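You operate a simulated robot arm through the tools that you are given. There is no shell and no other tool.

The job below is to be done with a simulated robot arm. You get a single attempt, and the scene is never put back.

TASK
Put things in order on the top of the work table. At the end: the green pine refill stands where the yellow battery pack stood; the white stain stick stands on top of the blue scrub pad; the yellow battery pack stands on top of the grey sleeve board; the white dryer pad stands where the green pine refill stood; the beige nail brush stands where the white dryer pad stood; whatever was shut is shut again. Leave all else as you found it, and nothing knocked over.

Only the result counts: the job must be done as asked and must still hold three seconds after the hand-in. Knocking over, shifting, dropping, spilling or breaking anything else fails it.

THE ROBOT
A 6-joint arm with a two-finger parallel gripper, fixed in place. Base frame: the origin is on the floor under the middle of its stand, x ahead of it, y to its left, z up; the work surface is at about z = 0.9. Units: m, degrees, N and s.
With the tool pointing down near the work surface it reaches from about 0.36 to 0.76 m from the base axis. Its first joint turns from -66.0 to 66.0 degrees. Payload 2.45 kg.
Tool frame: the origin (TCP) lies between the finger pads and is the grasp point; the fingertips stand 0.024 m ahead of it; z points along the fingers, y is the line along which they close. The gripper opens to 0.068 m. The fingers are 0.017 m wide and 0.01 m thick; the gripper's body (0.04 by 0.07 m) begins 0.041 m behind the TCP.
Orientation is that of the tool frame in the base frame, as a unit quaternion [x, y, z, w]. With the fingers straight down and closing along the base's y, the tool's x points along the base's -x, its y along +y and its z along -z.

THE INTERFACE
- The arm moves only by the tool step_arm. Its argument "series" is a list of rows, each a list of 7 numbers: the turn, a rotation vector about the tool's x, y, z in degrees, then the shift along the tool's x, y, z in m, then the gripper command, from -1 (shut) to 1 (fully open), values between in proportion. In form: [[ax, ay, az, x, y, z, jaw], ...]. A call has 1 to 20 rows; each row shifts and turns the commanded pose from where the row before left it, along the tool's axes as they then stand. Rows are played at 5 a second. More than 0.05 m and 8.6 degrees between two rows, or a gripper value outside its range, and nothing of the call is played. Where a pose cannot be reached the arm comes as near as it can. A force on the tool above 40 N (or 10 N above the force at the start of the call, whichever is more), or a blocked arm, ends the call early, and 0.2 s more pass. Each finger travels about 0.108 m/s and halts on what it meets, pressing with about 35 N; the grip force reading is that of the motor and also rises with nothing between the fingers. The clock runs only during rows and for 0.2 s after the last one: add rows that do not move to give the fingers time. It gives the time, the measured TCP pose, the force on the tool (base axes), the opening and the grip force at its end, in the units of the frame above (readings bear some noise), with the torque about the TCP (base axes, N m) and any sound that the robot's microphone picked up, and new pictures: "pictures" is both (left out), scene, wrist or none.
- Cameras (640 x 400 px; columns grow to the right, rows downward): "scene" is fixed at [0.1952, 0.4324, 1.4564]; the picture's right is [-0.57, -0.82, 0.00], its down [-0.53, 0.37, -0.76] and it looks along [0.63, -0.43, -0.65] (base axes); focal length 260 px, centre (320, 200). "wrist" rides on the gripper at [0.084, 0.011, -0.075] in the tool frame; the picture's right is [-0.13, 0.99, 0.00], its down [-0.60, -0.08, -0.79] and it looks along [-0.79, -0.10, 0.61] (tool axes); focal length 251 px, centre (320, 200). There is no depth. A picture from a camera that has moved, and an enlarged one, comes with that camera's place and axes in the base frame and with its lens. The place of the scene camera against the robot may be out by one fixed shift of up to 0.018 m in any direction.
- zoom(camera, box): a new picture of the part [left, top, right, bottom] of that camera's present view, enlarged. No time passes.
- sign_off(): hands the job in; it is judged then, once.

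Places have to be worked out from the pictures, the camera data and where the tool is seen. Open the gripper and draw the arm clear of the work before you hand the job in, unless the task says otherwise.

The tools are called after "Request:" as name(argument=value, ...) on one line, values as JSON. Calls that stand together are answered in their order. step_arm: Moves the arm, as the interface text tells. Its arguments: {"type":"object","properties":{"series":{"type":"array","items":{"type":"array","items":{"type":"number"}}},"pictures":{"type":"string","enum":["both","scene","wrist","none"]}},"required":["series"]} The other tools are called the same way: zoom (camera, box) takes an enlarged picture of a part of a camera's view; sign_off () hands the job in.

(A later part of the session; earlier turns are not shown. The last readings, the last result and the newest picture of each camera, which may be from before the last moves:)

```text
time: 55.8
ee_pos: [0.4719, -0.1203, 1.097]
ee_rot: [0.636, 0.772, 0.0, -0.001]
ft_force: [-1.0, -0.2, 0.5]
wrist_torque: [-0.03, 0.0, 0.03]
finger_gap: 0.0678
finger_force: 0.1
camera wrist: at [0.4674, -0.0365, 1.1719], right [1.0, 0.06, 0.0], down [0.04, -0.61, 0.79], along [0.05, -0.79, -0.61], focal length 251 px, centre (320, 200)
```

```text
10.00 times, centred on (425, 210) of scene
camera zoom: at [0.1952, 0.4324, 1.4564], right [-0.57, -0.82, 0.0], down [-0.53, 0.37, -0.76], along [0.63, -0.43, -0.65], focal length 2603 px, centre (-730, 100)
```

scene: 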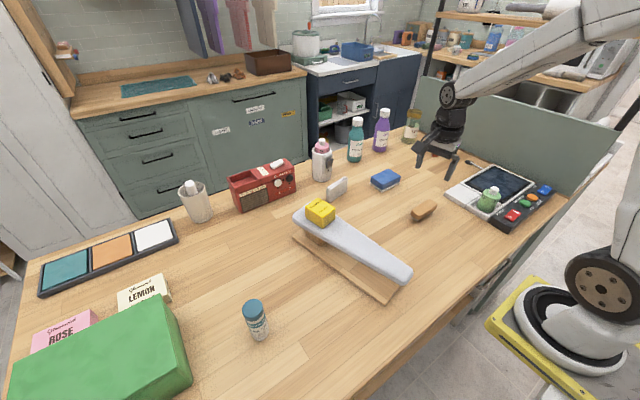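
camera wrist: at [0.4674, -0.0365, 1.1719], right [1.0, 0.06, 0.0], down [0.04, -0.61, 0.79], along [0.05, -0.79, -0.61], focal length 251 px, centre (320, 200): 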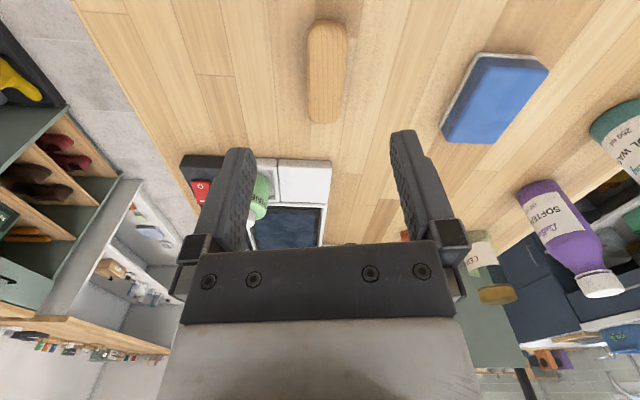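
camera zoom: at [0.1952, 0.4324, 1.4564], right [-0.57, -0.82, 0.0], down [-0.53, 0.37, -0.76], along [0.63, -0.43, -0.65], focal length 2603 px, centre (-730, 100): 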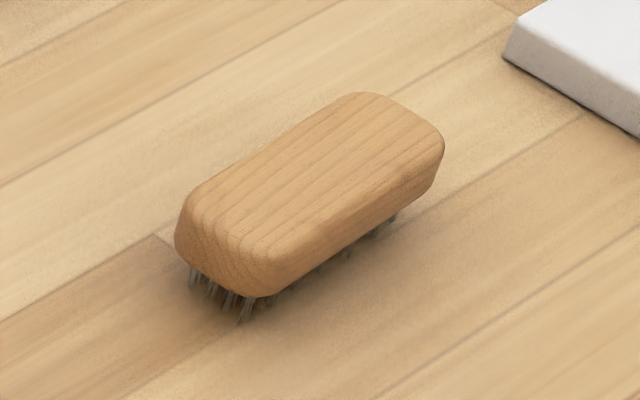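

The dryer pad stands properly. The brush is about 0.096 × 0.036, top z ≈ 0.93, centre near (0.481, -0.159), axis about 3° from y. I align the yaw and go above it for a check.

Request:
step_arm(series=[[0, 0, 7.9, 0, 0, 0, 1], [0, 0, 0, -0.0391, 0.007, 0.02, 1], [0, 0, 0, 0, 0, 0.04, 1], [0, 0, 0, 0, 0, 0.03, 1], [0, 0, 0, 0, 0, 0, 1]], pictures="both")

Request:
zoom(camera="wrist", box=[220, 0, 420, 160])

Request:
zoom(camera="scene", box=[390, 160, 470, 230])

```text
time: 57.0
ee_pos: [0.4815, -0.1582, 1.007]
ee_rot: [0.687, 0.726, 0.0, 0.0]
ft_force: [0.1, 0.3, -0.4]
wrist_torque: [-0.03, -0.03, -0.01]
finger_gap: 0.0682
finger_force: 0.0
camera wrist: at [0.4885, -0.0746, 1.0819], right [1.0, -0.08, 0.0], down [-0.05, -0.61, 0.79], along [-0.06, -0.79, -0.61], focal length 251 px, centre (320, 200)
```

scene: 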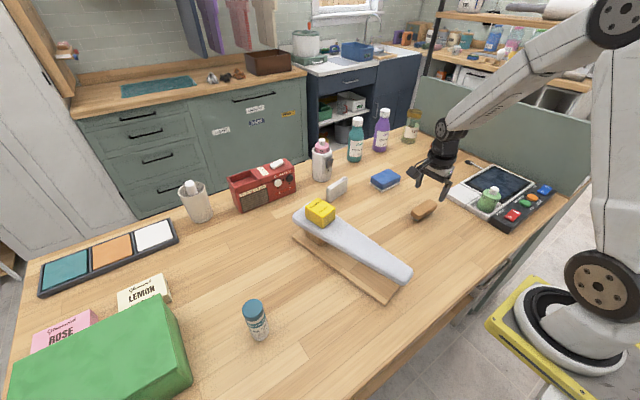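
wrist: 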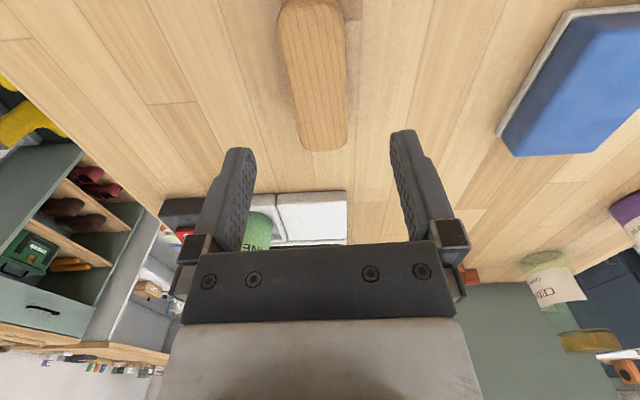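

```text
2.50 times, centred on (320, 80) of wrist
camera zoom: at [0.4885, -0.0746, 1.0819], right [1.0, -0.08, 0.0], down [-0.05, -0.61, 0.79], along [-0.06, -0.79, -0.61], focal length 629 px, centre (320, 500)
```

zoom: 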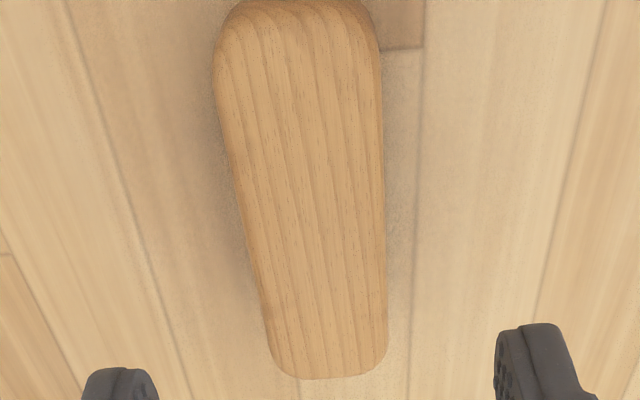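

```text
5.71 times, centred on (430, 195) of scene
camera zoom: at [0.1952, 0.4324, 1.4564], right [-0.57, -0.82, 0.0], down [-0.53, 0.37, -0.76], along [0.63, -0.43, -0.65], focal length 1487 px, centre (-309, 229)
```

zoom: 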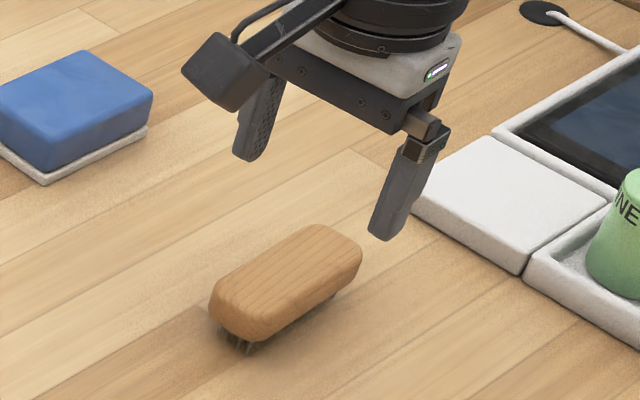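

The brush centre is (0.4805, -0.159), axis within 1° of y, top z ≈ 0.932. I trim the yaw 2° and descend to grip the wooden body.

Request:
step_arm(series=[[0, 0, 2.3, 0, 0, 0, 1], [0, 0, 0, -0.0008, -0.001, 0.03, 1], [0, 0, 0, 0, 0, 0.025, 1], [0, 0, 0, 0, 0, 0.015, 1], [0, 0, 0, 0, 0, 0.005, 1], [0, 0, 0, 0, 0, 0, 1]], pictures="both")

Request:
zoom(camera="scene", box=[390, 160, 470, 230])

```text
time: 58.4
ee_pos: [0.4808, -0.1603, 0.9315]
ee_rot: [0.702, 0.712, 0.0, 0.0]
ft_force: [0.2, -0.9, 0.4]
wrist_torque: [-0.04, 0.0, 0.01]
finger_gap: 0.0681
finger_force: 0.1
camera wrist: at [0.4911, -0.0763, 1.0067], right [0.99, -0.12, 0.0], down [-0.07, -0.6, 0.79], along [-0.09, -0.79, -0.61], focal length 251 px, centre (320, 200)
```

scene: 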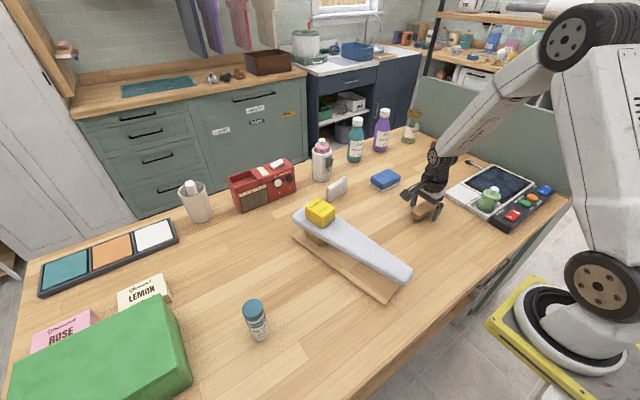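
wrist: 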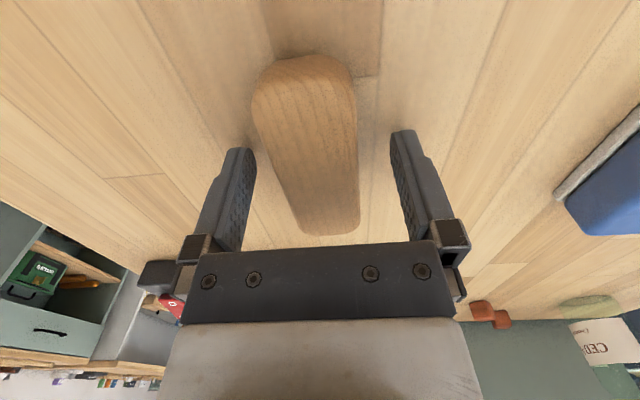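

```text
5.71 times, centred on (430, 195) of scene
camera zoom: at [0.1952, 0.4324, 1.4564], right [-0.57, -0.82, 0.0], down [-0.53, 0.37, -0.76], along [0.63, -0.43, -0.65], focal length 1487 px, centre (-309, 229)
```

zoom: 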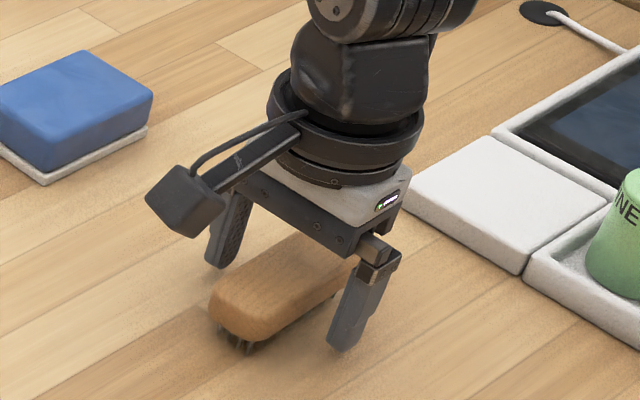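

Fingers are either side of the brush. I close on it.

Request:
step_arm(series=[[0, 0, 0, 0, 0, 0, 0.5], [0, 0, 0, 0, 0, 0, 0.2], [0, 0, 0, 0, 0, 0, -0.2], [0, 0, 0, 0, 0, 0, -1], [0, 0, 0, 0, 0, 0, -1], [0, 0, 0, 0, 0, 0, -1]], pictures="both")

Request:
zoom(camera="scene", box=[390, 160, 470, 230])

```text
time: 59.8
ee_pos: [0.4802, -0.1604, 0.9323]
ee_rot: [0.702, 0.712, 0.0, 0.0]
ft_force: [0.7, 0.2, 0.0]
wrist_torque: [0.01, -0.02, 0.02]
finger_gap: 0.0351
finger_force: 34.9
camera wrist: at [0.491, -0.0762, 1.0068], right [0.99, -0.12, 0.0], down [-0.07, -0.6, 0.79], along [-0.09, -0.79, -0.61], focal length 251 px, centre (320, 200)
```

scene: 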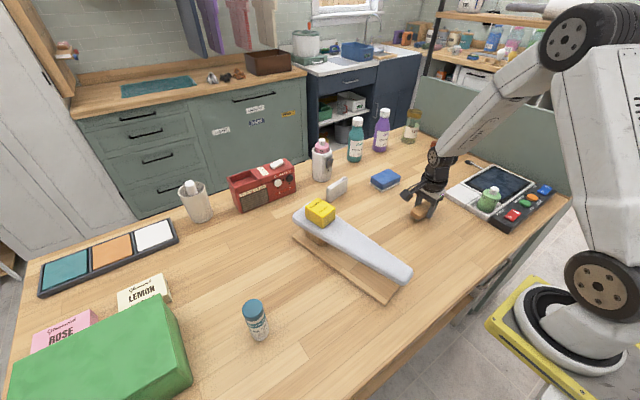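
wrist: 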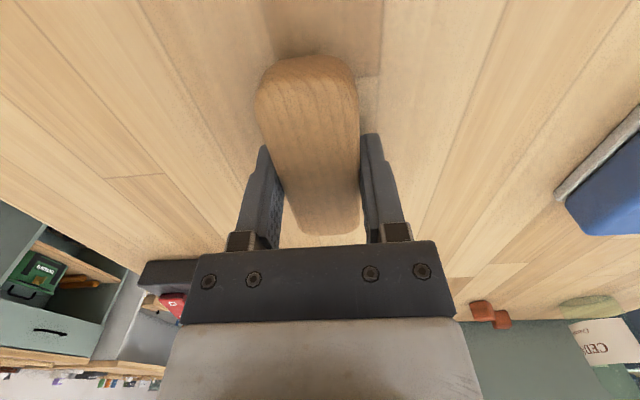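

```text
5.71 times, centred on (430, 195) of scene
camera zoom: at [0.1952, 0.4324, 1.4564], right [-0.57, -0.82, 0.0], down [-0.53, 0.37, -0.76], along [0.63, -0.43, -0.65], focal length 1487 px, centre (-309, 229)
```

zoom: 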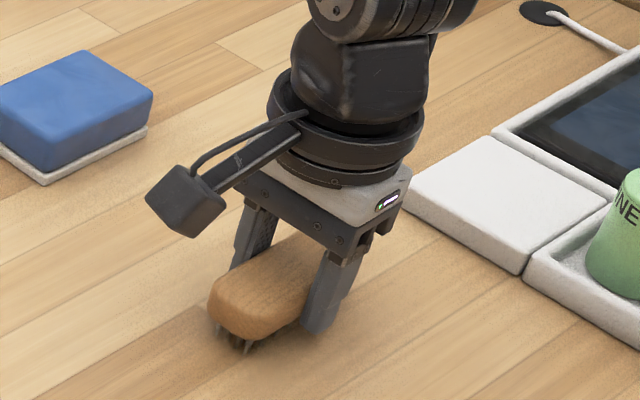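

Brush held at 0.0351 m. I lift it and carry it to the dryer pad's old place, (0.6013, -0.3215).

Request:
step_arm(series=[[0, 0, 0, 0, 0, -0.01, -1], [0, 0, 0, 0, 0, -0.03, -1], [0, 0, 0, 0, 0, -0.04, -1], [0, 0, 0, 0, 0, -0.04, -1], [0, 0, 0, -0.0327, 0.0238, 0, -1], [0, 0, 0, -0.0327, 0.0238, 0, -1], [0, 0, 0, -0.0327, 0.0238, 0, -1], [0, 0, 0, -0.0327, 0.0238, 0, -1], [0, 0, 0, -0.0327, 0.0238, 0, -1], [0, 0, 0, 0, 0, 0, -1]], pictures="both")

Request:
zoom(camera="scene", box=[390, 100, 480, 200])

```text
time: 62.0
ee_pos: [0.6021, -0.3214, 1.0522]
ee_rot: [0.702, 0.712, 0.0, 0.0]
ft_force: [0.4, -0.5, -0.8]
wrist_torque: [0.03, 0.02, 0.02]
finger_gap: 0.0351
finger_force: 34.6
camera wrist: at [0.6126, -0.238, 1.1277], right [0.99, -0.12, 0.0], down [-0.07, -0.61, 0.79], along [-0.09, -0.79, -0.61], focal length 251 px, centre (320, 200)
```

scene: 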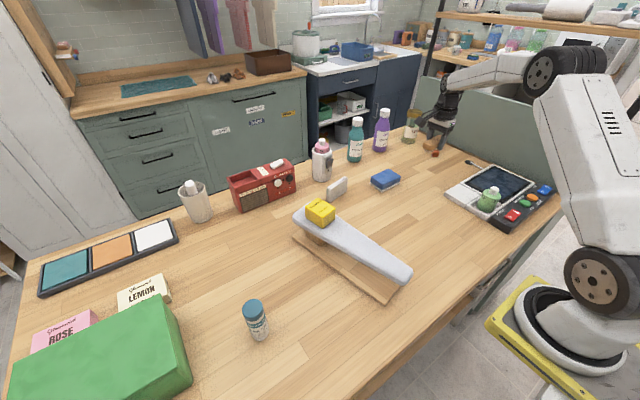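
wrist: 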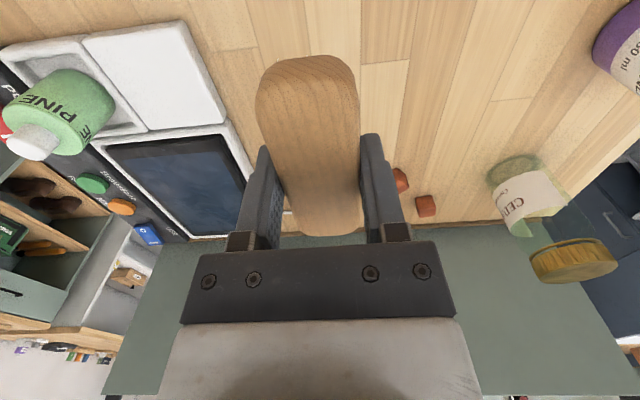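

```text
4.00 times, centred on (435, 150) of scene
camera zoom: at [0.1952, 0.4324, 1.4564], right [-0.57, -0.82, 0.0], down [-0.53, 0.37, -0.76], along [0.63, -0.43, -0.65], focal length 1041 px, centre (-140, 400)
```

zoom: 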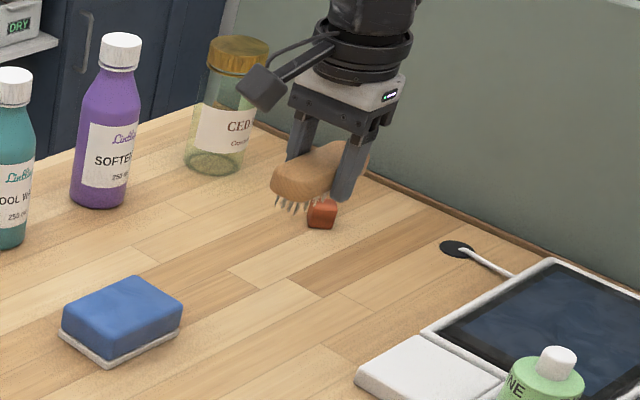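

Position is right over the target. I descend to about 13 mm above the table.

Request:
step_arm(series=[[0, 0, 0, 0, 0, 0.04, -1], [0, 0, 0, 0, 0, 0.035, -1], [0, 0, 0, 0, 0, 0.025, -1], [0, 0, 0, 0, 0, 0.01, -1], [0, 0, 0, 0, 0, 0, -1]], pictures="scene")

Request:
zoom(camera="scene", box=[390, 120, 480, 200])

```text
time: 63.2
ee_pos: [0.6013, -0.3223, 0.9418]
ee_rot: [0.703, 0.712, 0.0, 0.0]
ft_force: [0.6, -0.4, -0.5]
wrist_torque: [-0.04, 0.0, 0.01]
finger_gap: 0.0352
finger_force: 34.9
```

scene: 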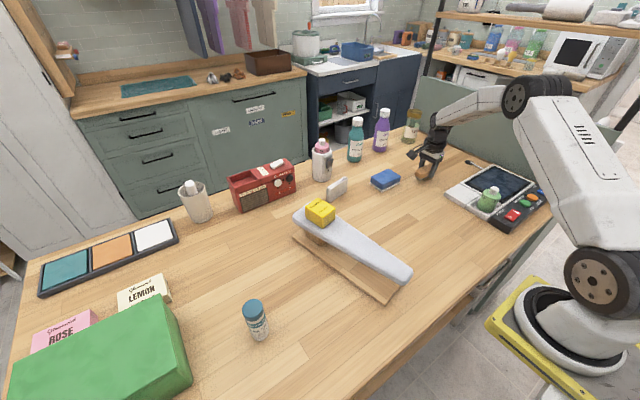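

```text
5.00 times, centred on (435, 160) of scene
camera zoom: at [0.1952, 0.4324, 1.4564], right [-0.57, -0.82, 0.0], down [-0.53, 0.37, -0.76], along [0.63, -0.43, -0.65], focal length 1301 px, centre (-255, 400)
```

zoom: 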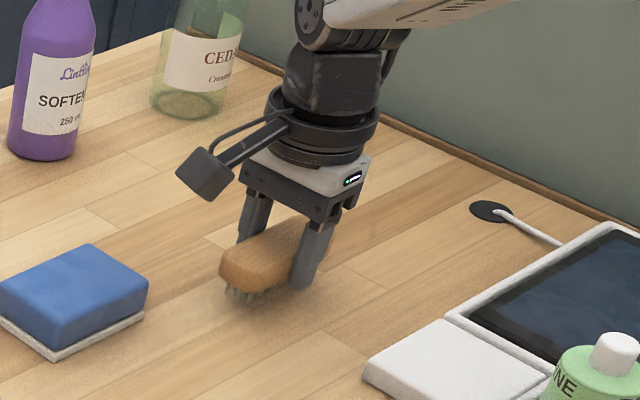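

About 10 mm to go; I lower in small steps.

Request:
step_arm(series=[[0, 0, 0, 0, 0, 0.004, -1], [0, 0, 0, 0, 0, 0.002, -1], [0, 0, 0, 0, 0, 0.0015, -1], [0, 0, 0, 0, 0, 0, -1]], pictures="none")

```text
time: 64.2
ee_pos: [0.6013, -0.3219, 0.9352]
ee_rot: [0.702, 0.712, 0.0, -0.001]
ft_force: [-0.3, 0.1, 0.0]
wrist_torque: [0.02, 0.04, 0.01]
finger_gap: 0.0351
finger_force: 35.1
```

No contact at 0.9352; continuing.

Request:
step_arm(series=[[0, 0, 0, 0, 0, 0.0015, -1], [0, 0, 0, 0, 0, 0.001, -1], [0, 0, 0, 0, 0, 0, -1]], pictures="none")

```text
time: 65.0
ee_pos: [0.6021, -0.3227, 0.9317]
ee_rot: [0.703, 0.712, 0.0, 0.0]
ft_force: [-1.0, 0.2, -0.6]
wrist_torque: [0.0, -0.01, 0.04]
finger_gap: 0.035
finger_force: 34.5
```

Nearly there (picked at 0.932). One more millimetre or so.

Request:
step_arm(series=[[0, 0, 0, 0, 0, 0.001, -1], [0, 0, 0, 0, 0, 0, -1]], pictures="none")

```text
time: 65.6
ee_pos: [0.6026, -0.3209, 0.9321]
ee_rot: [0.703, 0.712, 0.0, 0.0]
ft_force: [-0.9, 0.8, 4.7]
wrist_torque: [0.02, 0.07, 0.03]
finger_gap: 0.0352
finger_force: 34.7
```

Contact (4.7 N). I open the fingers gradually.

Request:
step_arm(series=[[0, 0, 0, 0, 0, 0, 0.05], [0, 0, 0, 0, 0, 0, 0.15], [0, 0, 0, 0, 0, 0, 0.4], [0, 0, 0, 0, 0, 0, 0.7], [0, 0, 0, 0, 0, 0, 1], [0, 0, 0, 0, 0, 0, 1]], pictures="both")

Request:
zoom(camera="scene", box=[390, 120, 480, 200])

```text
time: 67.0
ee_pos: [0.6018, -0.3215, 0.9315]
ee_rot: [0.702, 0.712, 0.0, 0.001]
ft_force: [0.1, 0.1, 0.0]
wrist_torque: [-0.01, 0.0, 0.01]
finger_gap: 0.068
finger_force: 0.1
camera wrist: at [0.6125, -0.2379, 1.0061], right [0.99, -0.12, 0.0], down [-0.07, -0.6, 0.79], along [-0.09, -0.79, -0.61], focal length 251 px, centre (320, 200)
```

scene: 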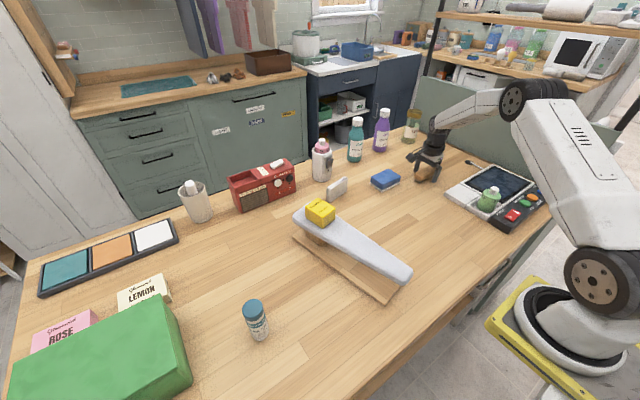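
wrist: 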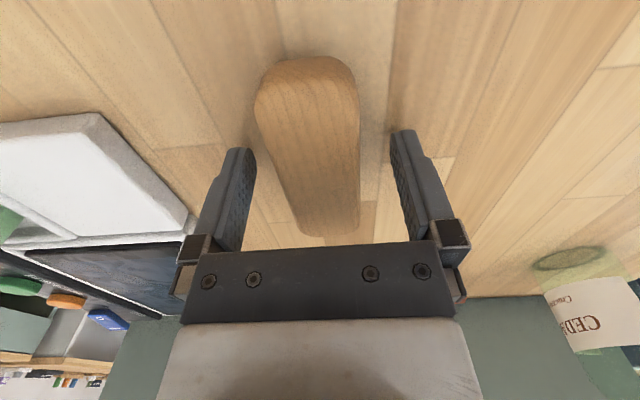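

```text
5.00 times, centred on (435, 160) of scene
camera zoom: at [0.1952, 0.4324, 1.4564], right [-0.57, -0.82, 0.0], down [-0.53, 0.37, -0.76], along [0.63, -0.43, -0.65], focal length 1301 px, centre (-255, 400)
```

zoom: 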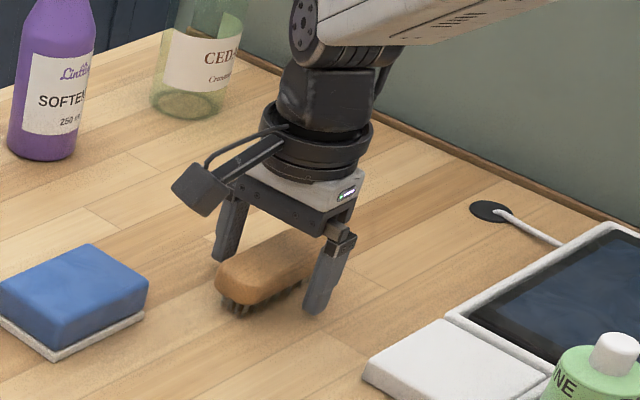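

The brush stands where the pad was. I rise and move to look down on the blue scrub pad.

Request:
step_arm(series=[[0, 0, 0, 0, 0, -0.015, 1], [0, 0, 0, 0, 0, -0.03, 1], [0, 0, 0, 0, 0, -0.04, 1], [0, 0, 0, 0, 0, -0.045, 1], [0, 0, 0, 0, 0, -0.04, 1], [0, 0, 0, 0.0398, 0.0126, 0, 1], [0, 0, 0, 0.0398, 0.0126, 0, 1], [0, 0, 0, 0.0398, 0.0126, 0, 1], [0, 0, 0, 0.0398, 0.0126, 0, 1], [0, 0, 0, 0.0398, 0.0126, 0, 1], [0, 0, 0, 0, 0, 0, 1]], pictures="both")

Request:
zoom(camera="wrist", box=[220, 0, 440, 160])

Request:
zoom(camera="scene", box=[360, 140, 480, 220])

```text
time: 69.4
ee_pos: [0.6617, -0.1213, 1.1017]
ee_rot: [0.703, 0.711, 0.0, -0.001]
ft_force: [0.0, 0.1, 0.6]
wrist_torque: [0.0, -0.01, -0.02]
finger_gap: 0.068
finger_force: 0.0
camera wrist: at [0.6726, -0.0376, 1.1765], right [0.99, -0.12, 0.0], down [-0.07, -0.6, 0.79], along [-0.09, -0.79, -0.61], focal length 251 px, centre (320, 200)
```

scene: 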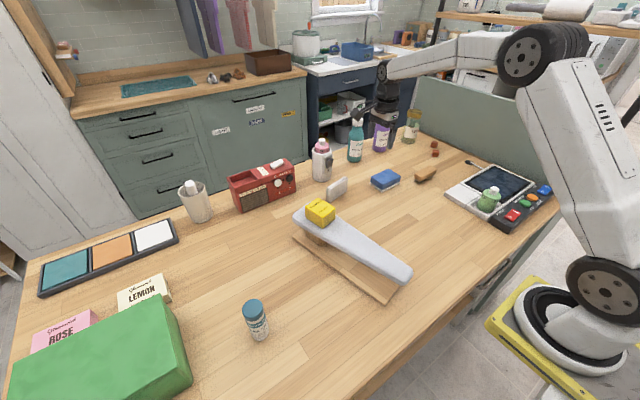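
wrist: 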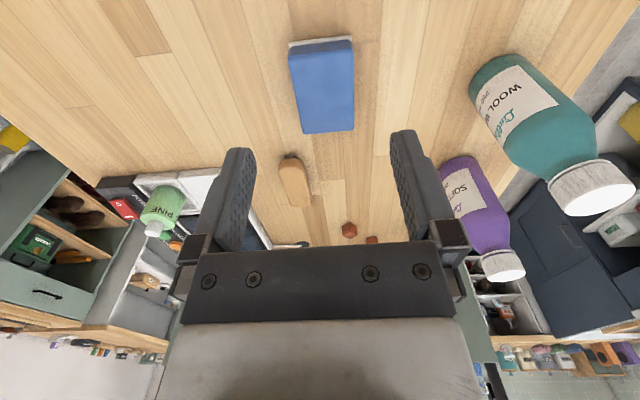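

```text
2.50 times, centred on (330, 80) of wrist
camera zoom: at [0.6726, -0.0376, 1.1765], right [0.99, -0.12, 0.0], down [-0.07, -0.6, 0.79], along [-0.09, -0.79, -0.61], focal length 629 px, centre (295, 500)
```

zoom: 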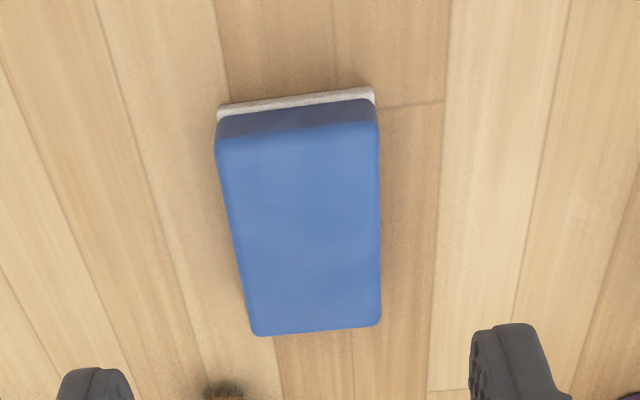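

```text
5.00 times, centred on (420, 180) of scene
camera zoom: at [0.1952, 0.4324, 1.4564], right [-0.57, -0.82, 0.0], down [-0.53, 0.37, -0.76], along [0.63, -0.43, -0.65], focal length 1301 px, centre (-180, 300)
```

zoom: 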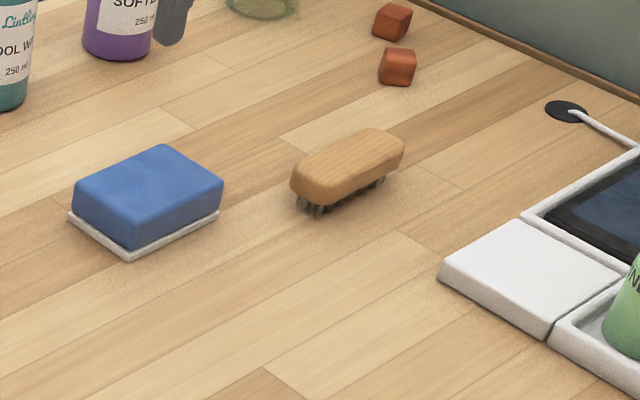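

Scrub pad top: x 0.630–0.692, y -0.226– -0.142, centre (0.661, -0.184), top z ≈ 0.93. The brush stands fine too. Next I rise, yaw back and travel to view the stain stick.

Request:
step_arm(series=[[0, 0, 0, 0, 0, -0.04, 1], [0, 0, -8.12, 0, 0, -0.01, 1], [0, 0, -8.12, 0, 0, 0, 1], [0, 0, -8.12, 0, 0, 0, 1], [0, 0, -8.12, 0, 0, 0, 1], [0, 0, -8.12, 0, 0, 0, 1], [0, 0, -8.12, 0, 0, 0, 1], [0, 0, -8.12, 0, 0, 0, 1], [0, 0, -8.12, 0, 0, 0, 1], [0, 0, -8.12, 0, 0, 0, 1], [0, 0, -8.12, 0, 0, 0, 1], [0, 0, -8.12, 0, 0, 0, 1], [0, 0, 0, 0, 0, 0, 1]], pictures="none")

Request:
step_arm(series=[[0, 0, 0, 0.0237, 0.0344, 0, 1], [0, 0, 0, 0.0237, 0.0344, 0, 1], [0, 0, 0, 0.0237, 0.0344, 0, 1], [0, 0, 0, 0.0237, 0.0344, 0, 1], [0, 0, 0, 0.0237, 0.0344, 0, 1], [0, 0, 0, 0.0237, 0.0344, 0, 1], [0, 0, 0, 0.0237, 0.0344, 0, 1], [0, 0, 0, 0.0237, 0.0344, 0, 1], [0, 0, 0, 0.0237, 0.0344, 0, 1], [0, 0, 0, 0.0237, 0.0344, 0, 1], [0, 0, 0, 0.0237, 0.0344, 0, 1], [0, 0, 0, 0.0237, 0.0344, 0, 1], [0, 0, 0, 0.0237, 0.0344, 0, 1], [0, 0, 0, 0.0237, 0.0344, 0, 1], [0, 0, 0, 0, 0, 0, 1]], pictures="both")

Request:
zoom(camera="wrist", box=[240, 60, 420, 200])

```text
time: 72.2
ee_pos: [0.6625, -0.1206, 1.152]
ee_rot: [-0.002, 1.0, 0.0, 0.0]
ft_force: [-0.4, -0.3, -0.2]
wrist_torque: [-0.02, -0.05, 0.02]
finger_gap: 0.0681
finger_force: 0.1
```

```text
time: 75.4
ee_pos: [0.3296, 0.3599, 1.1488]
ee_rot: [-0.001, 1.0, 0.0, -0.001]
ft_force: [-0.3, 0.2, 0.4]
wrist_torque: [-0.02, 0.01, -0.03]
finger_gap: 0.068
finger_force: 0.0
camera wrist: at [0.2467, 0.3704, 1.2252], right [0.13, 0.99, 0.0], down [0.6, -0.08, 0.79], along [0.79, -0.1, -0.61], focal length 251 px, centre (320, 200)
```

scene: 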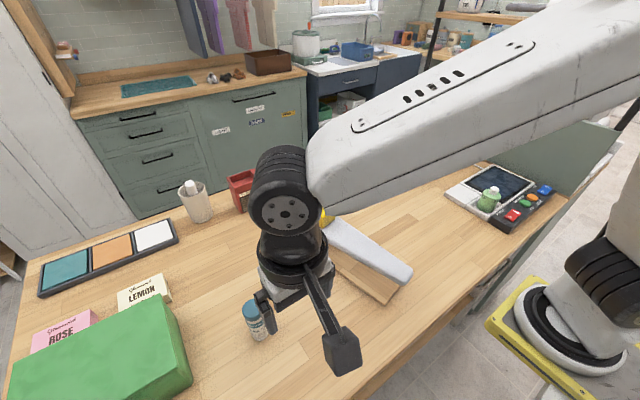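
wrist: 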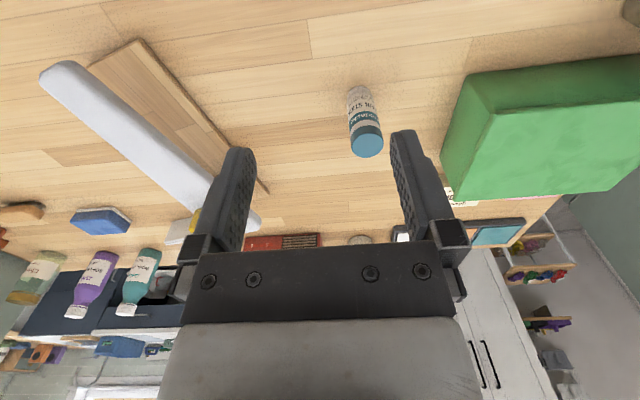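

```text
2.86 times, centred on (330, 130) of wrist
camera zoom: at [0.2467, 0.3704, 1.2252], right [0.13, 0.99, 0.0], down [0.6, -0.08, 0.79], along [0.79, -0.1, -0.61], focal length 718 px, centre (291, 400)
```

zoom: 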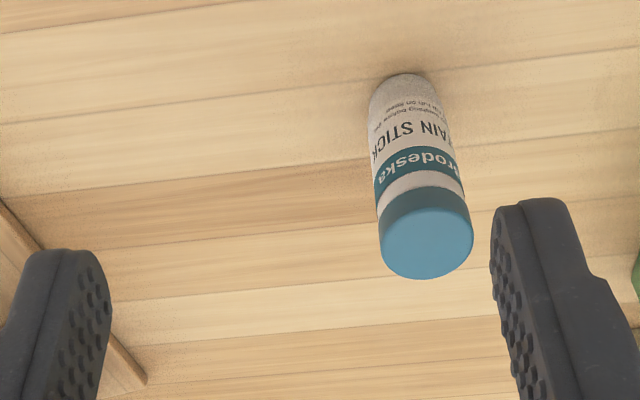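

Stain stick: centre ≈ (0.444, 0.400), diameter ≈ 0.037, top z ≈ 0.995; the green box is well off to its left. I move above it and check again.

Request:
step_arm(series=[[0, 0, 0, -0.0286, 0.01, 0.015, 1], [0, 0, 0, -0.0286, 0.01, 0.015, 1], [0, 0, 0, -0.0286, 0.01, 0.015, 1], [0, 0, 0, -0.0286, 0.01, 0.015, 1], [0, 0, 0, 0, 0, 0, 1]], pictures="both")

Request:
zoom(camera="wrist", box=[220, 0, 420, 160])

```text
time: 76.6
ee_pos: [0.4462, 0.3997, 1.0909]
ee_rot: [-0.001, 1.0, -0.001, 0.0]
ft_force: [0.5, -0.1, -0.4]
wrist_torque: [0.01, -0.04, 0.0]
finger_gap: 0.0681
finger_force: 0.1
camera wrist: at [0.3622, 0.4096, 1.1661], right [0.13, 0.99, 0.0], down [0.6, -0.08, 0.79], along [0.79, -0.1, -0.61], focal length 251 px, centre (320, 200)
```

scene: 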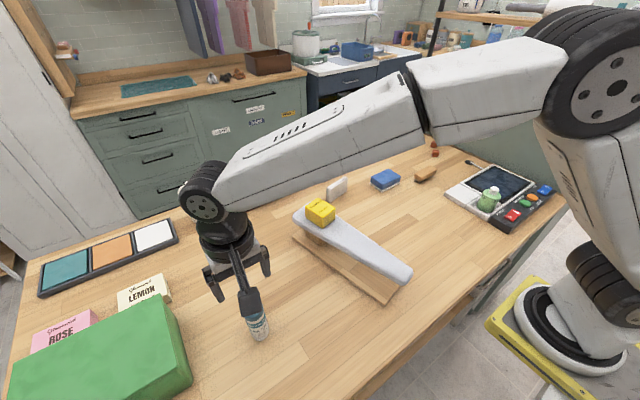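
wrist: 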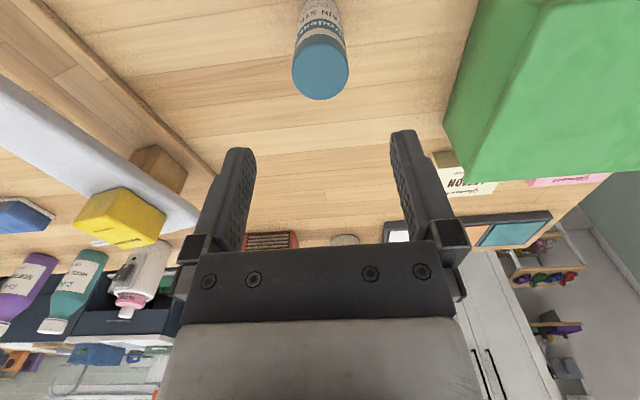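

```text
2.50 times, centred on (320, 80) of wrist
camera zoom: at [0.3622, 0.4096, 1.1661], right [0.13, 0.99, 0.0], down [0.6, -0.08, 0.79], along [0.79, -0.1, -0.61], focal length 629 px, centre (320, 500)
```

zoom: 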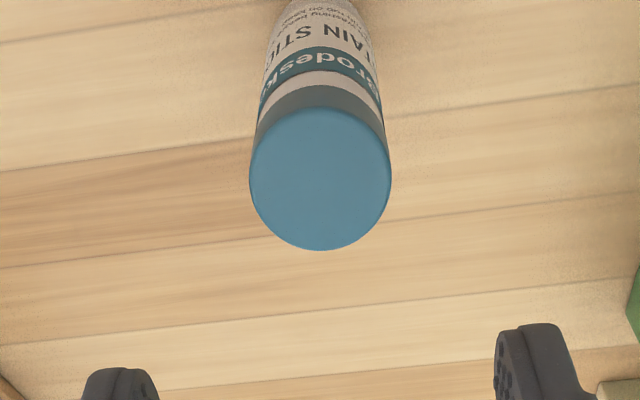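

The stick's axis is at (0.4435, 0.3995), top z ≈ 0.995. I descend to TCP 0.961, leaving ~7 mm between cap and palm.

Request:
step_arm(series=[[0, 0, 0, 0.0025, 0, 0.04, 1], [0, 0, 0, 0, 0, 0.04, 1], [0, 0, 0, 0, 0, 0.03, 1], [0, 0, 0, 0, 0, 0.015, 1], [0, 0, 0, 0, 0, 0.005, 1], [0, 0, 0, 0, 0, 0, 1]], pictures="both")

Request:
zoom(camera="scene", box=[200, 240, 320, 360])

```text
time: 78.0
ee_pos: [0.442, 0.401, 0.9635]
ee_rot: [-0.001, 1.0, 0.002, 0.001]
ft_force: [-1.8, -1.7, 25.1]
wrist_torque: [0.1, -0.01, -0.02]
finger_gap: 0.0682
finger_force: 0.0
camera wrist: at [0.3587, 0.4109, 1.0382], right [0.13, 0.99, 0.01], down [0.6, -0.08, 0.8], along [0.79, -0.1, -0.61], focal length 251 px, centre (320, 200)
```

scene: 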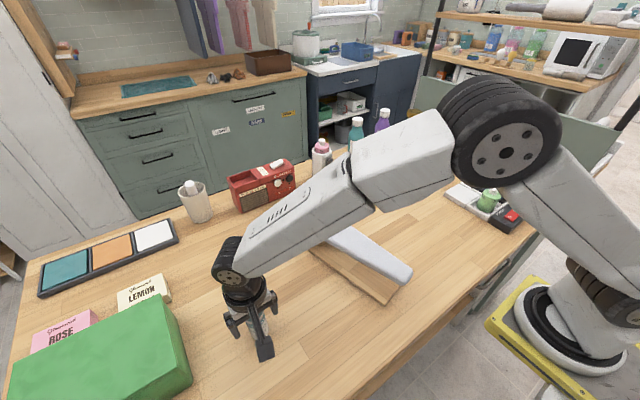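
wrist: 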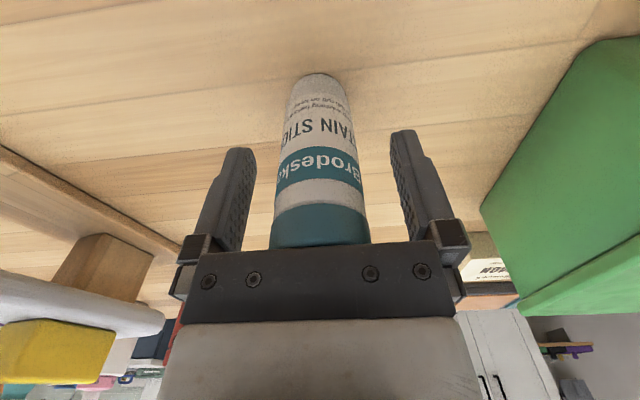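

```text
3.33 times, centred on (260, 300) of scene
camera zoom: at [0.1948, 0.432, 1.4566], right [-0.57, -0.82, 0.0], down [-0.53, 0.37, -0.76], along [0.63, -0.43, -0.65], focal length 868 px, centre (520, -133)
```

zoom: 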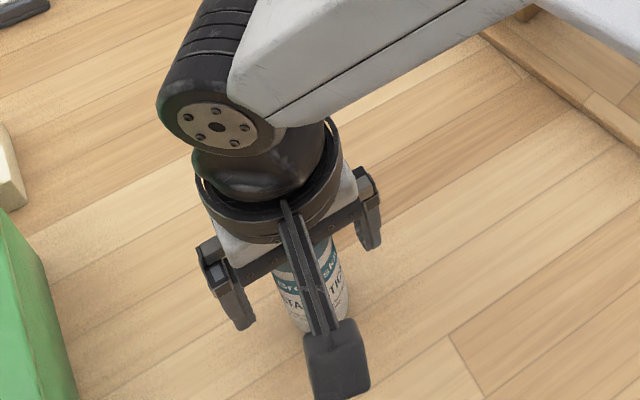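

The palm touched the cap (25 N) – the stick is slightly taller than I judged. I back up about 9 mm and check that the force vanishes.

Request:
step_arm(series=[[0, 0, 0, 0, 0, -0.005, 1], [0, 0, 0, 0, 0, -0.004, 1], [0, 0, 0, 0, 0, 0, 1]], pictures="both")

Request:
zoom(camera="wrist", box=[200, 40, 440, 260])

```text
time: 78.8
ee_pos: [0.4406, 0.399, 0.969]
ee_rot: [-0.001, 1.0, -0.002, 0.0]
ft_force: [0.2, -0.3, 0.2]
wrist_torque: [0.0, 0.02, 0.02]
finger_gap: 0.068
finger_force: 0.1
camera wrist: at [0.3578, 0.4096, 1.0446], right [0.13, 0.99, 0.0], down [0.6, -0.08, 0.79], along [0.79, -0.1, -0.61], focal length 251 px, centre (320, 200)
```

scene: 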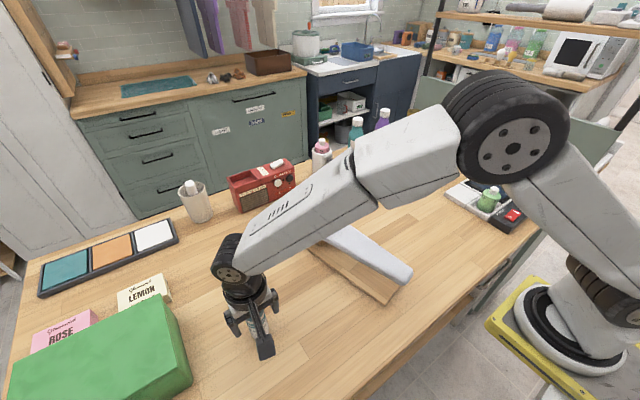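
wrist: 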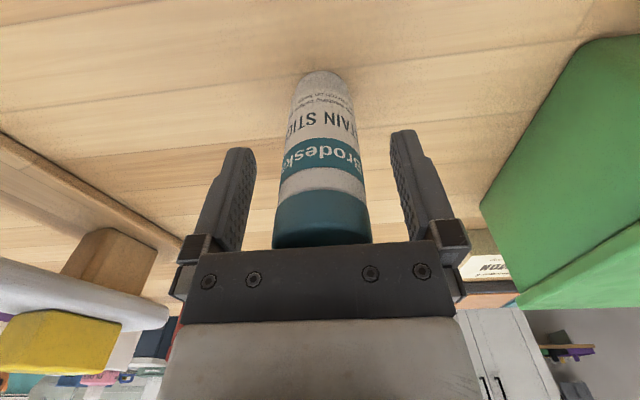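

```text
1.82 times, centred on (320, 150) of wrist
camera zoom: at [0.3578, 0.4096, 1.0446], right [0.13, 0.99, 0.0], down [0.6, -0.08, 0.79], along [0.79, -0.1, -0.61], focal length 457 px, centre (320, 291)
```

zoom: 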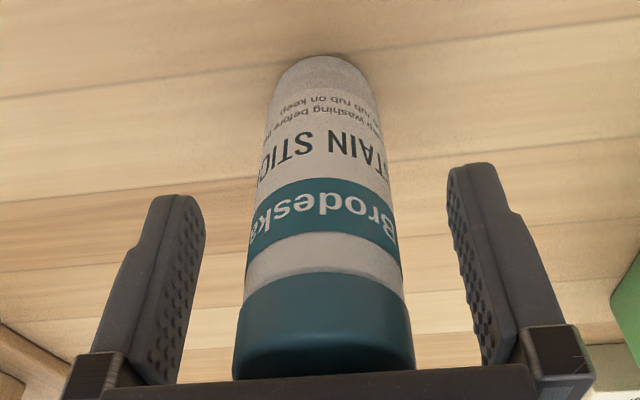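

The force is gone and the stick still stands straight. I centre 2.5 mm in x and close the fingers.

Request:
step_arm(series=[[0, 0, 0, -0.0025, 0.0005, 0, 1], [0, 0, 0, 0, 0, 0, 0.6], [0, 0, 0, 0, 0, 0, 0.3], [0, 0, 0, 0, 0, 0, 0.1], [0, 0, 0, 0, 0, 0, -1], [0, 0, 0, 0, 0, 0, -1], [0, 0, 0, 0, 0, 0, -1]], pictures="wrist")

```text
time: 80.4
ee_pos: [0.4432, 0.4, 0.9698]
ee_rot: [-0.001, 1.0, 0.001, 0.001]
ft_force: [-0.6, -1.3, 0.2]
wrist_torque: [-0.05, 0.02, 0.03]
finger_gap: 0.0355
finger_force: 34.9
camera wrist: at [0.3605, 0.4106, 1.0451], right [0.13, 0.99, 0.0], down [0.6, -0.08, 0.79], along [0.79, -0.1, -0.61], focal length 251 px, centre (320, 200)
```

wrist: 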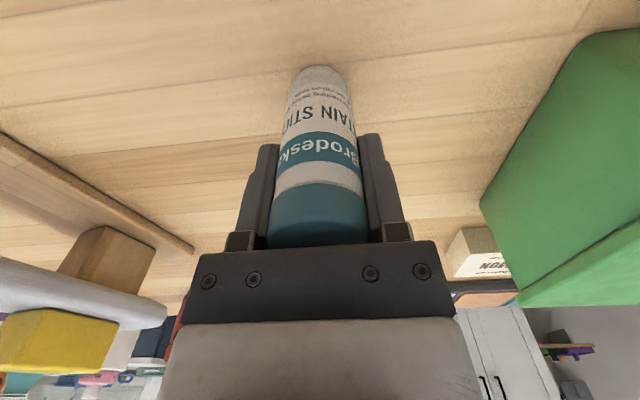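

Held at 0.0355 m; its base is 0.070 below the TCP. I lift straight up first.

Request:
step_arm(series=[[0, 0, 0, 0, 0, -0.01, -1], [0, 0, 0, 0, 0, -0.02, -1], [0, 0, 0, 0, 0, -0.03, -1], [0, 0, 0, 0, 0, -0.04, -1], [0, 0, 0, 0, 0, -0.045, -1], [0, 0, 0, 0, 0, -0.045, -1], [0, 0, 0, 0, 0, 0, -1]], pictures="both")

```text
time: 82.0
ee_pos: [0.443, 0.4017, 1.1591]
ee_rot: [0.0, 1.0, 0.001, 0.0]
ft_force: [0.7, 0.1, -0.6]
wrist_torque: [0.0, 0.01, 0.0]
finger_gap: 0.0354
finger_force: 34.7
camera wrist: at [0.3599, 0.4113, 1.2355], right [0.13, 0.99, 0.0], down [0.6, -0.08, 0.79], along [0.79, -0.1, -0.61], focal length 251 px, centre (320, 200)
```

scene: 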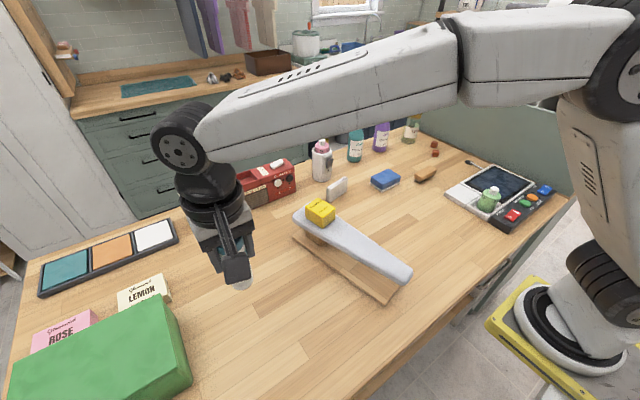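
wrist: 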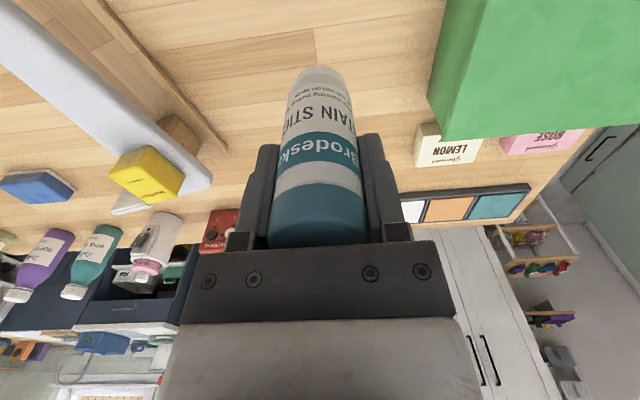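

The stick is held securely. I carry it at z ≈ 1.16 over to above the scrub pad.

Request:
step_arm(series=[[0, 0, 0, -0.01453, -0.03905, 0, -1], [0, 0, 0, -0.01453, -0.03905, 0, -1], [0, 0, 0, -0.01453, -0.03905, 0, -1], [0, 0, 0, -0.01453, -0.03905, 0, -1], [0, 0, 0, -0.01453, -0.03905, 0, -1], [0, 0, 0, -0.01453, -0.03905, 0, -1], [0, 0, 0, -0.01453, -0.03905, 0, -1], [0, 0, 0, -0.01453, -0.03905, 0, -1], [0, 0, 0, -0.01453, -0.03905, 0, -1], [0, 0, 0, -0.01453, -0.03905, 0, -1], [0, 0, 0, -0.01453, -0.03905, 0, -1], [0, 0, 0, -0.01453, -0.03905, 0, -1], [0, 0, 0, -0.01453, -0.03905, 0, -1], [0, 0, 0, -0.01453, -0.03905, 0, -1], [0, 0, 0, -0.01453, -0.03905, 0, -1], [0, 0, 0, 0, 0, 0, -1]], pictures="both")

Request:
zoom(camera="scene", box=[340, 60, 460, 200])

Request:
zoom(camera="wrist", box=[220, 0, 440, 160])

```text
time: 85.4
ee_pos: [0.6629, -0.187, 1.1591]
ee_rot: [-0.001, 1.0, 0.0, 0.0]
ft_force: [0.5, 0.0, -0.8]
wrist_torque: [0.01, 0.01, 0.01]
finger_gap: 0.0356
finger_force: 35.5
camera wrist: at [0.5792, -0.177, 1.2344], right [0.13, 0.99, 0.0], down [0.6, -0.08, 0.79], along [0.79, -0.1, -0.61], focal length 251 px, centre (320, 200)
```

scene: 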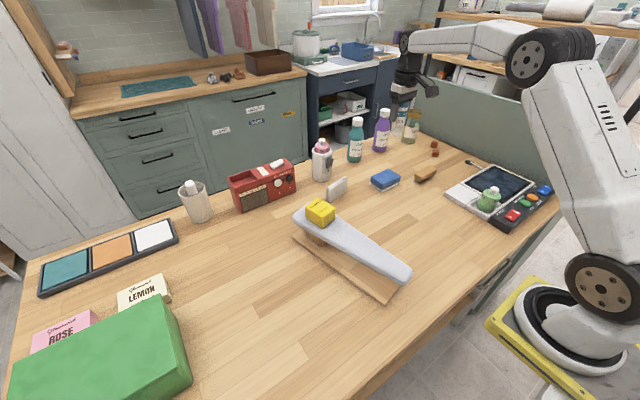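
wrist: 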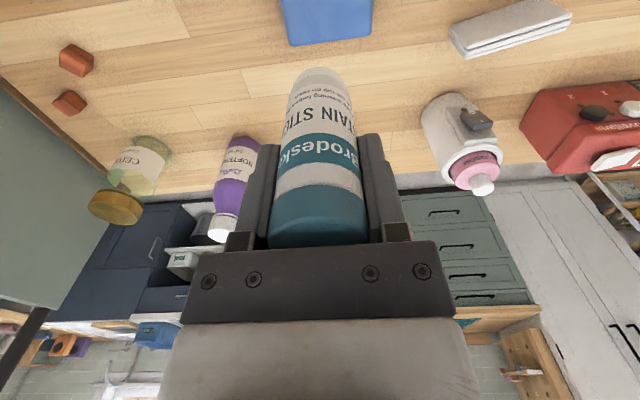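

```text
2.86 times, centred on (400, 130) of scene
camera zoom: at [0.1953, 0.4324, 1.4564], right [-0.57, -0.82, 0.0], down [-0.53, 0.37, -0.76], along [0.63, -0.43, -0.65], focal length 744 px, centre (91, 400)
```

zoom: 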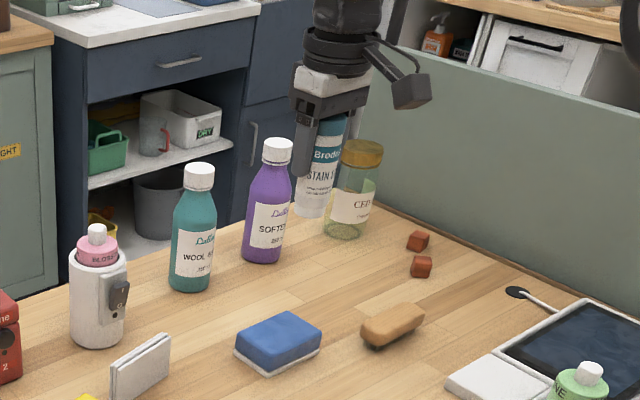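

```text
2.50 times, centred on (330, 80) of wrist
camera zoom: at [0.5792, -0.177, 1.2344], right [0.13, 0.99, 0.0], down [0.6, -0.08, 0.79], along [0.79, -0.1, -0.61], focal length 629 px, centre (295, 500)
```

zoom: 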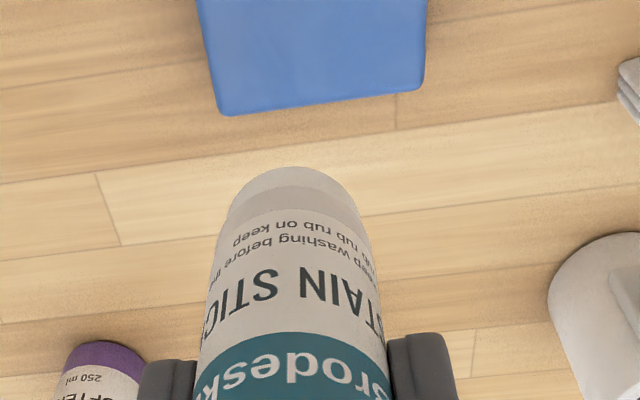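

The pad's far edge (x ≈ 0.691) and y-range confirm its centre at (0.661, -0.183). I trim by a few mm and descend to ~15 mm above it.

Request:
step_arm(series=[[0, 0, 0, 0.002, 0.004, 0.04, -1], [0, 0, 0, 0, 0, 0.04, -1], [0, 0, 0, 0, 0, 0.035, -1], [0, 0, 0, 0, 0, 0.02, -1], [0, 0, 0, 0, 0, 0.007, -1], [0, 0, 0, 0, 0, 0, -1]], pictures="both")

Request:
zoom(camera="scene", box=[340, 110, 440, 210])

Request:
zoom(camera="wrist", box=[220, 0, 440, 160])

```text
time: 86.8
ee_pos: [0.6601, -0.1812, 1.0171]
ee_rot: [-0.002, 1.0, 0.0, -0.001]
ft_force: [-0.4, 0.1, -1.0]
wrist_torque: [-0.01, -0.01, 0.03]
finger_gap: 0.0354
finger_force: 35.1
camera wrist: at [0.577, -0.1713, 1.0926], right [0.13, 0.99, 0.0], down [0.6, -0.08, 0.79], along [0.79, -0.1, -0.61], focal length 251 px, centre (320, 200)
```

scene: 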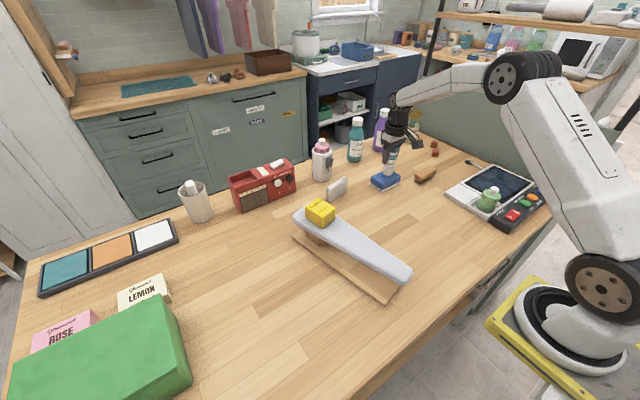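
wrist: 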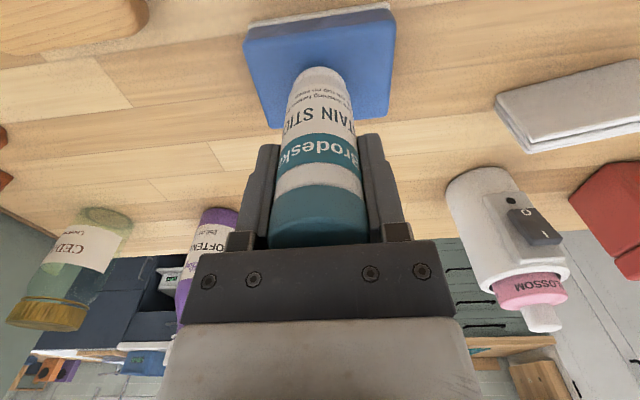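

```text
4.00 times, centred on (390, 160) of scene
camera zoom: at [0.1952, 0.4324, 1.4564], right [-0.57, -0.82, 0.0], down [-0.53, 0.37, -0.76], along [0.63, -0.43, -0.65], focal length 1041 px, centre (40, 360)
```

zoom: 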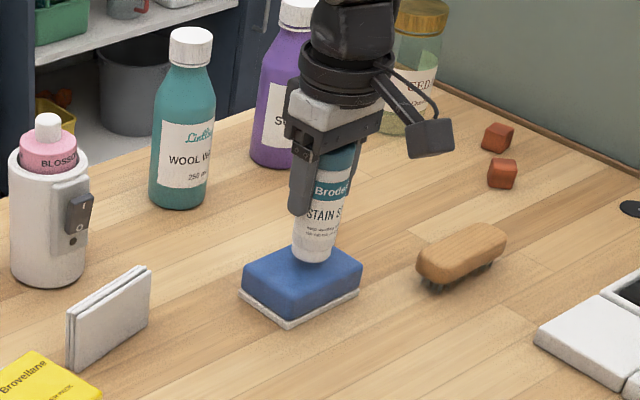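

```text
2.50 times, centred on (330, 80) of wrist
camera zoom: at [0.577, -0.1713, 1.0926], right [0.13, 0.99, 0.0], down [0.6, -0.08, 0.79], along [0.79, -0.1, -0.61], focal length 629 px, centre (295, 500)
```

zoom: 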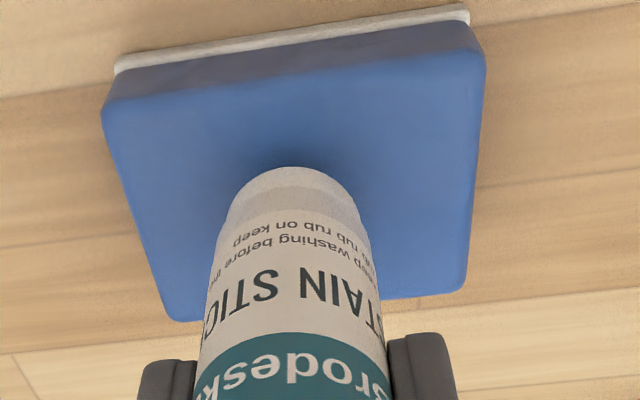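

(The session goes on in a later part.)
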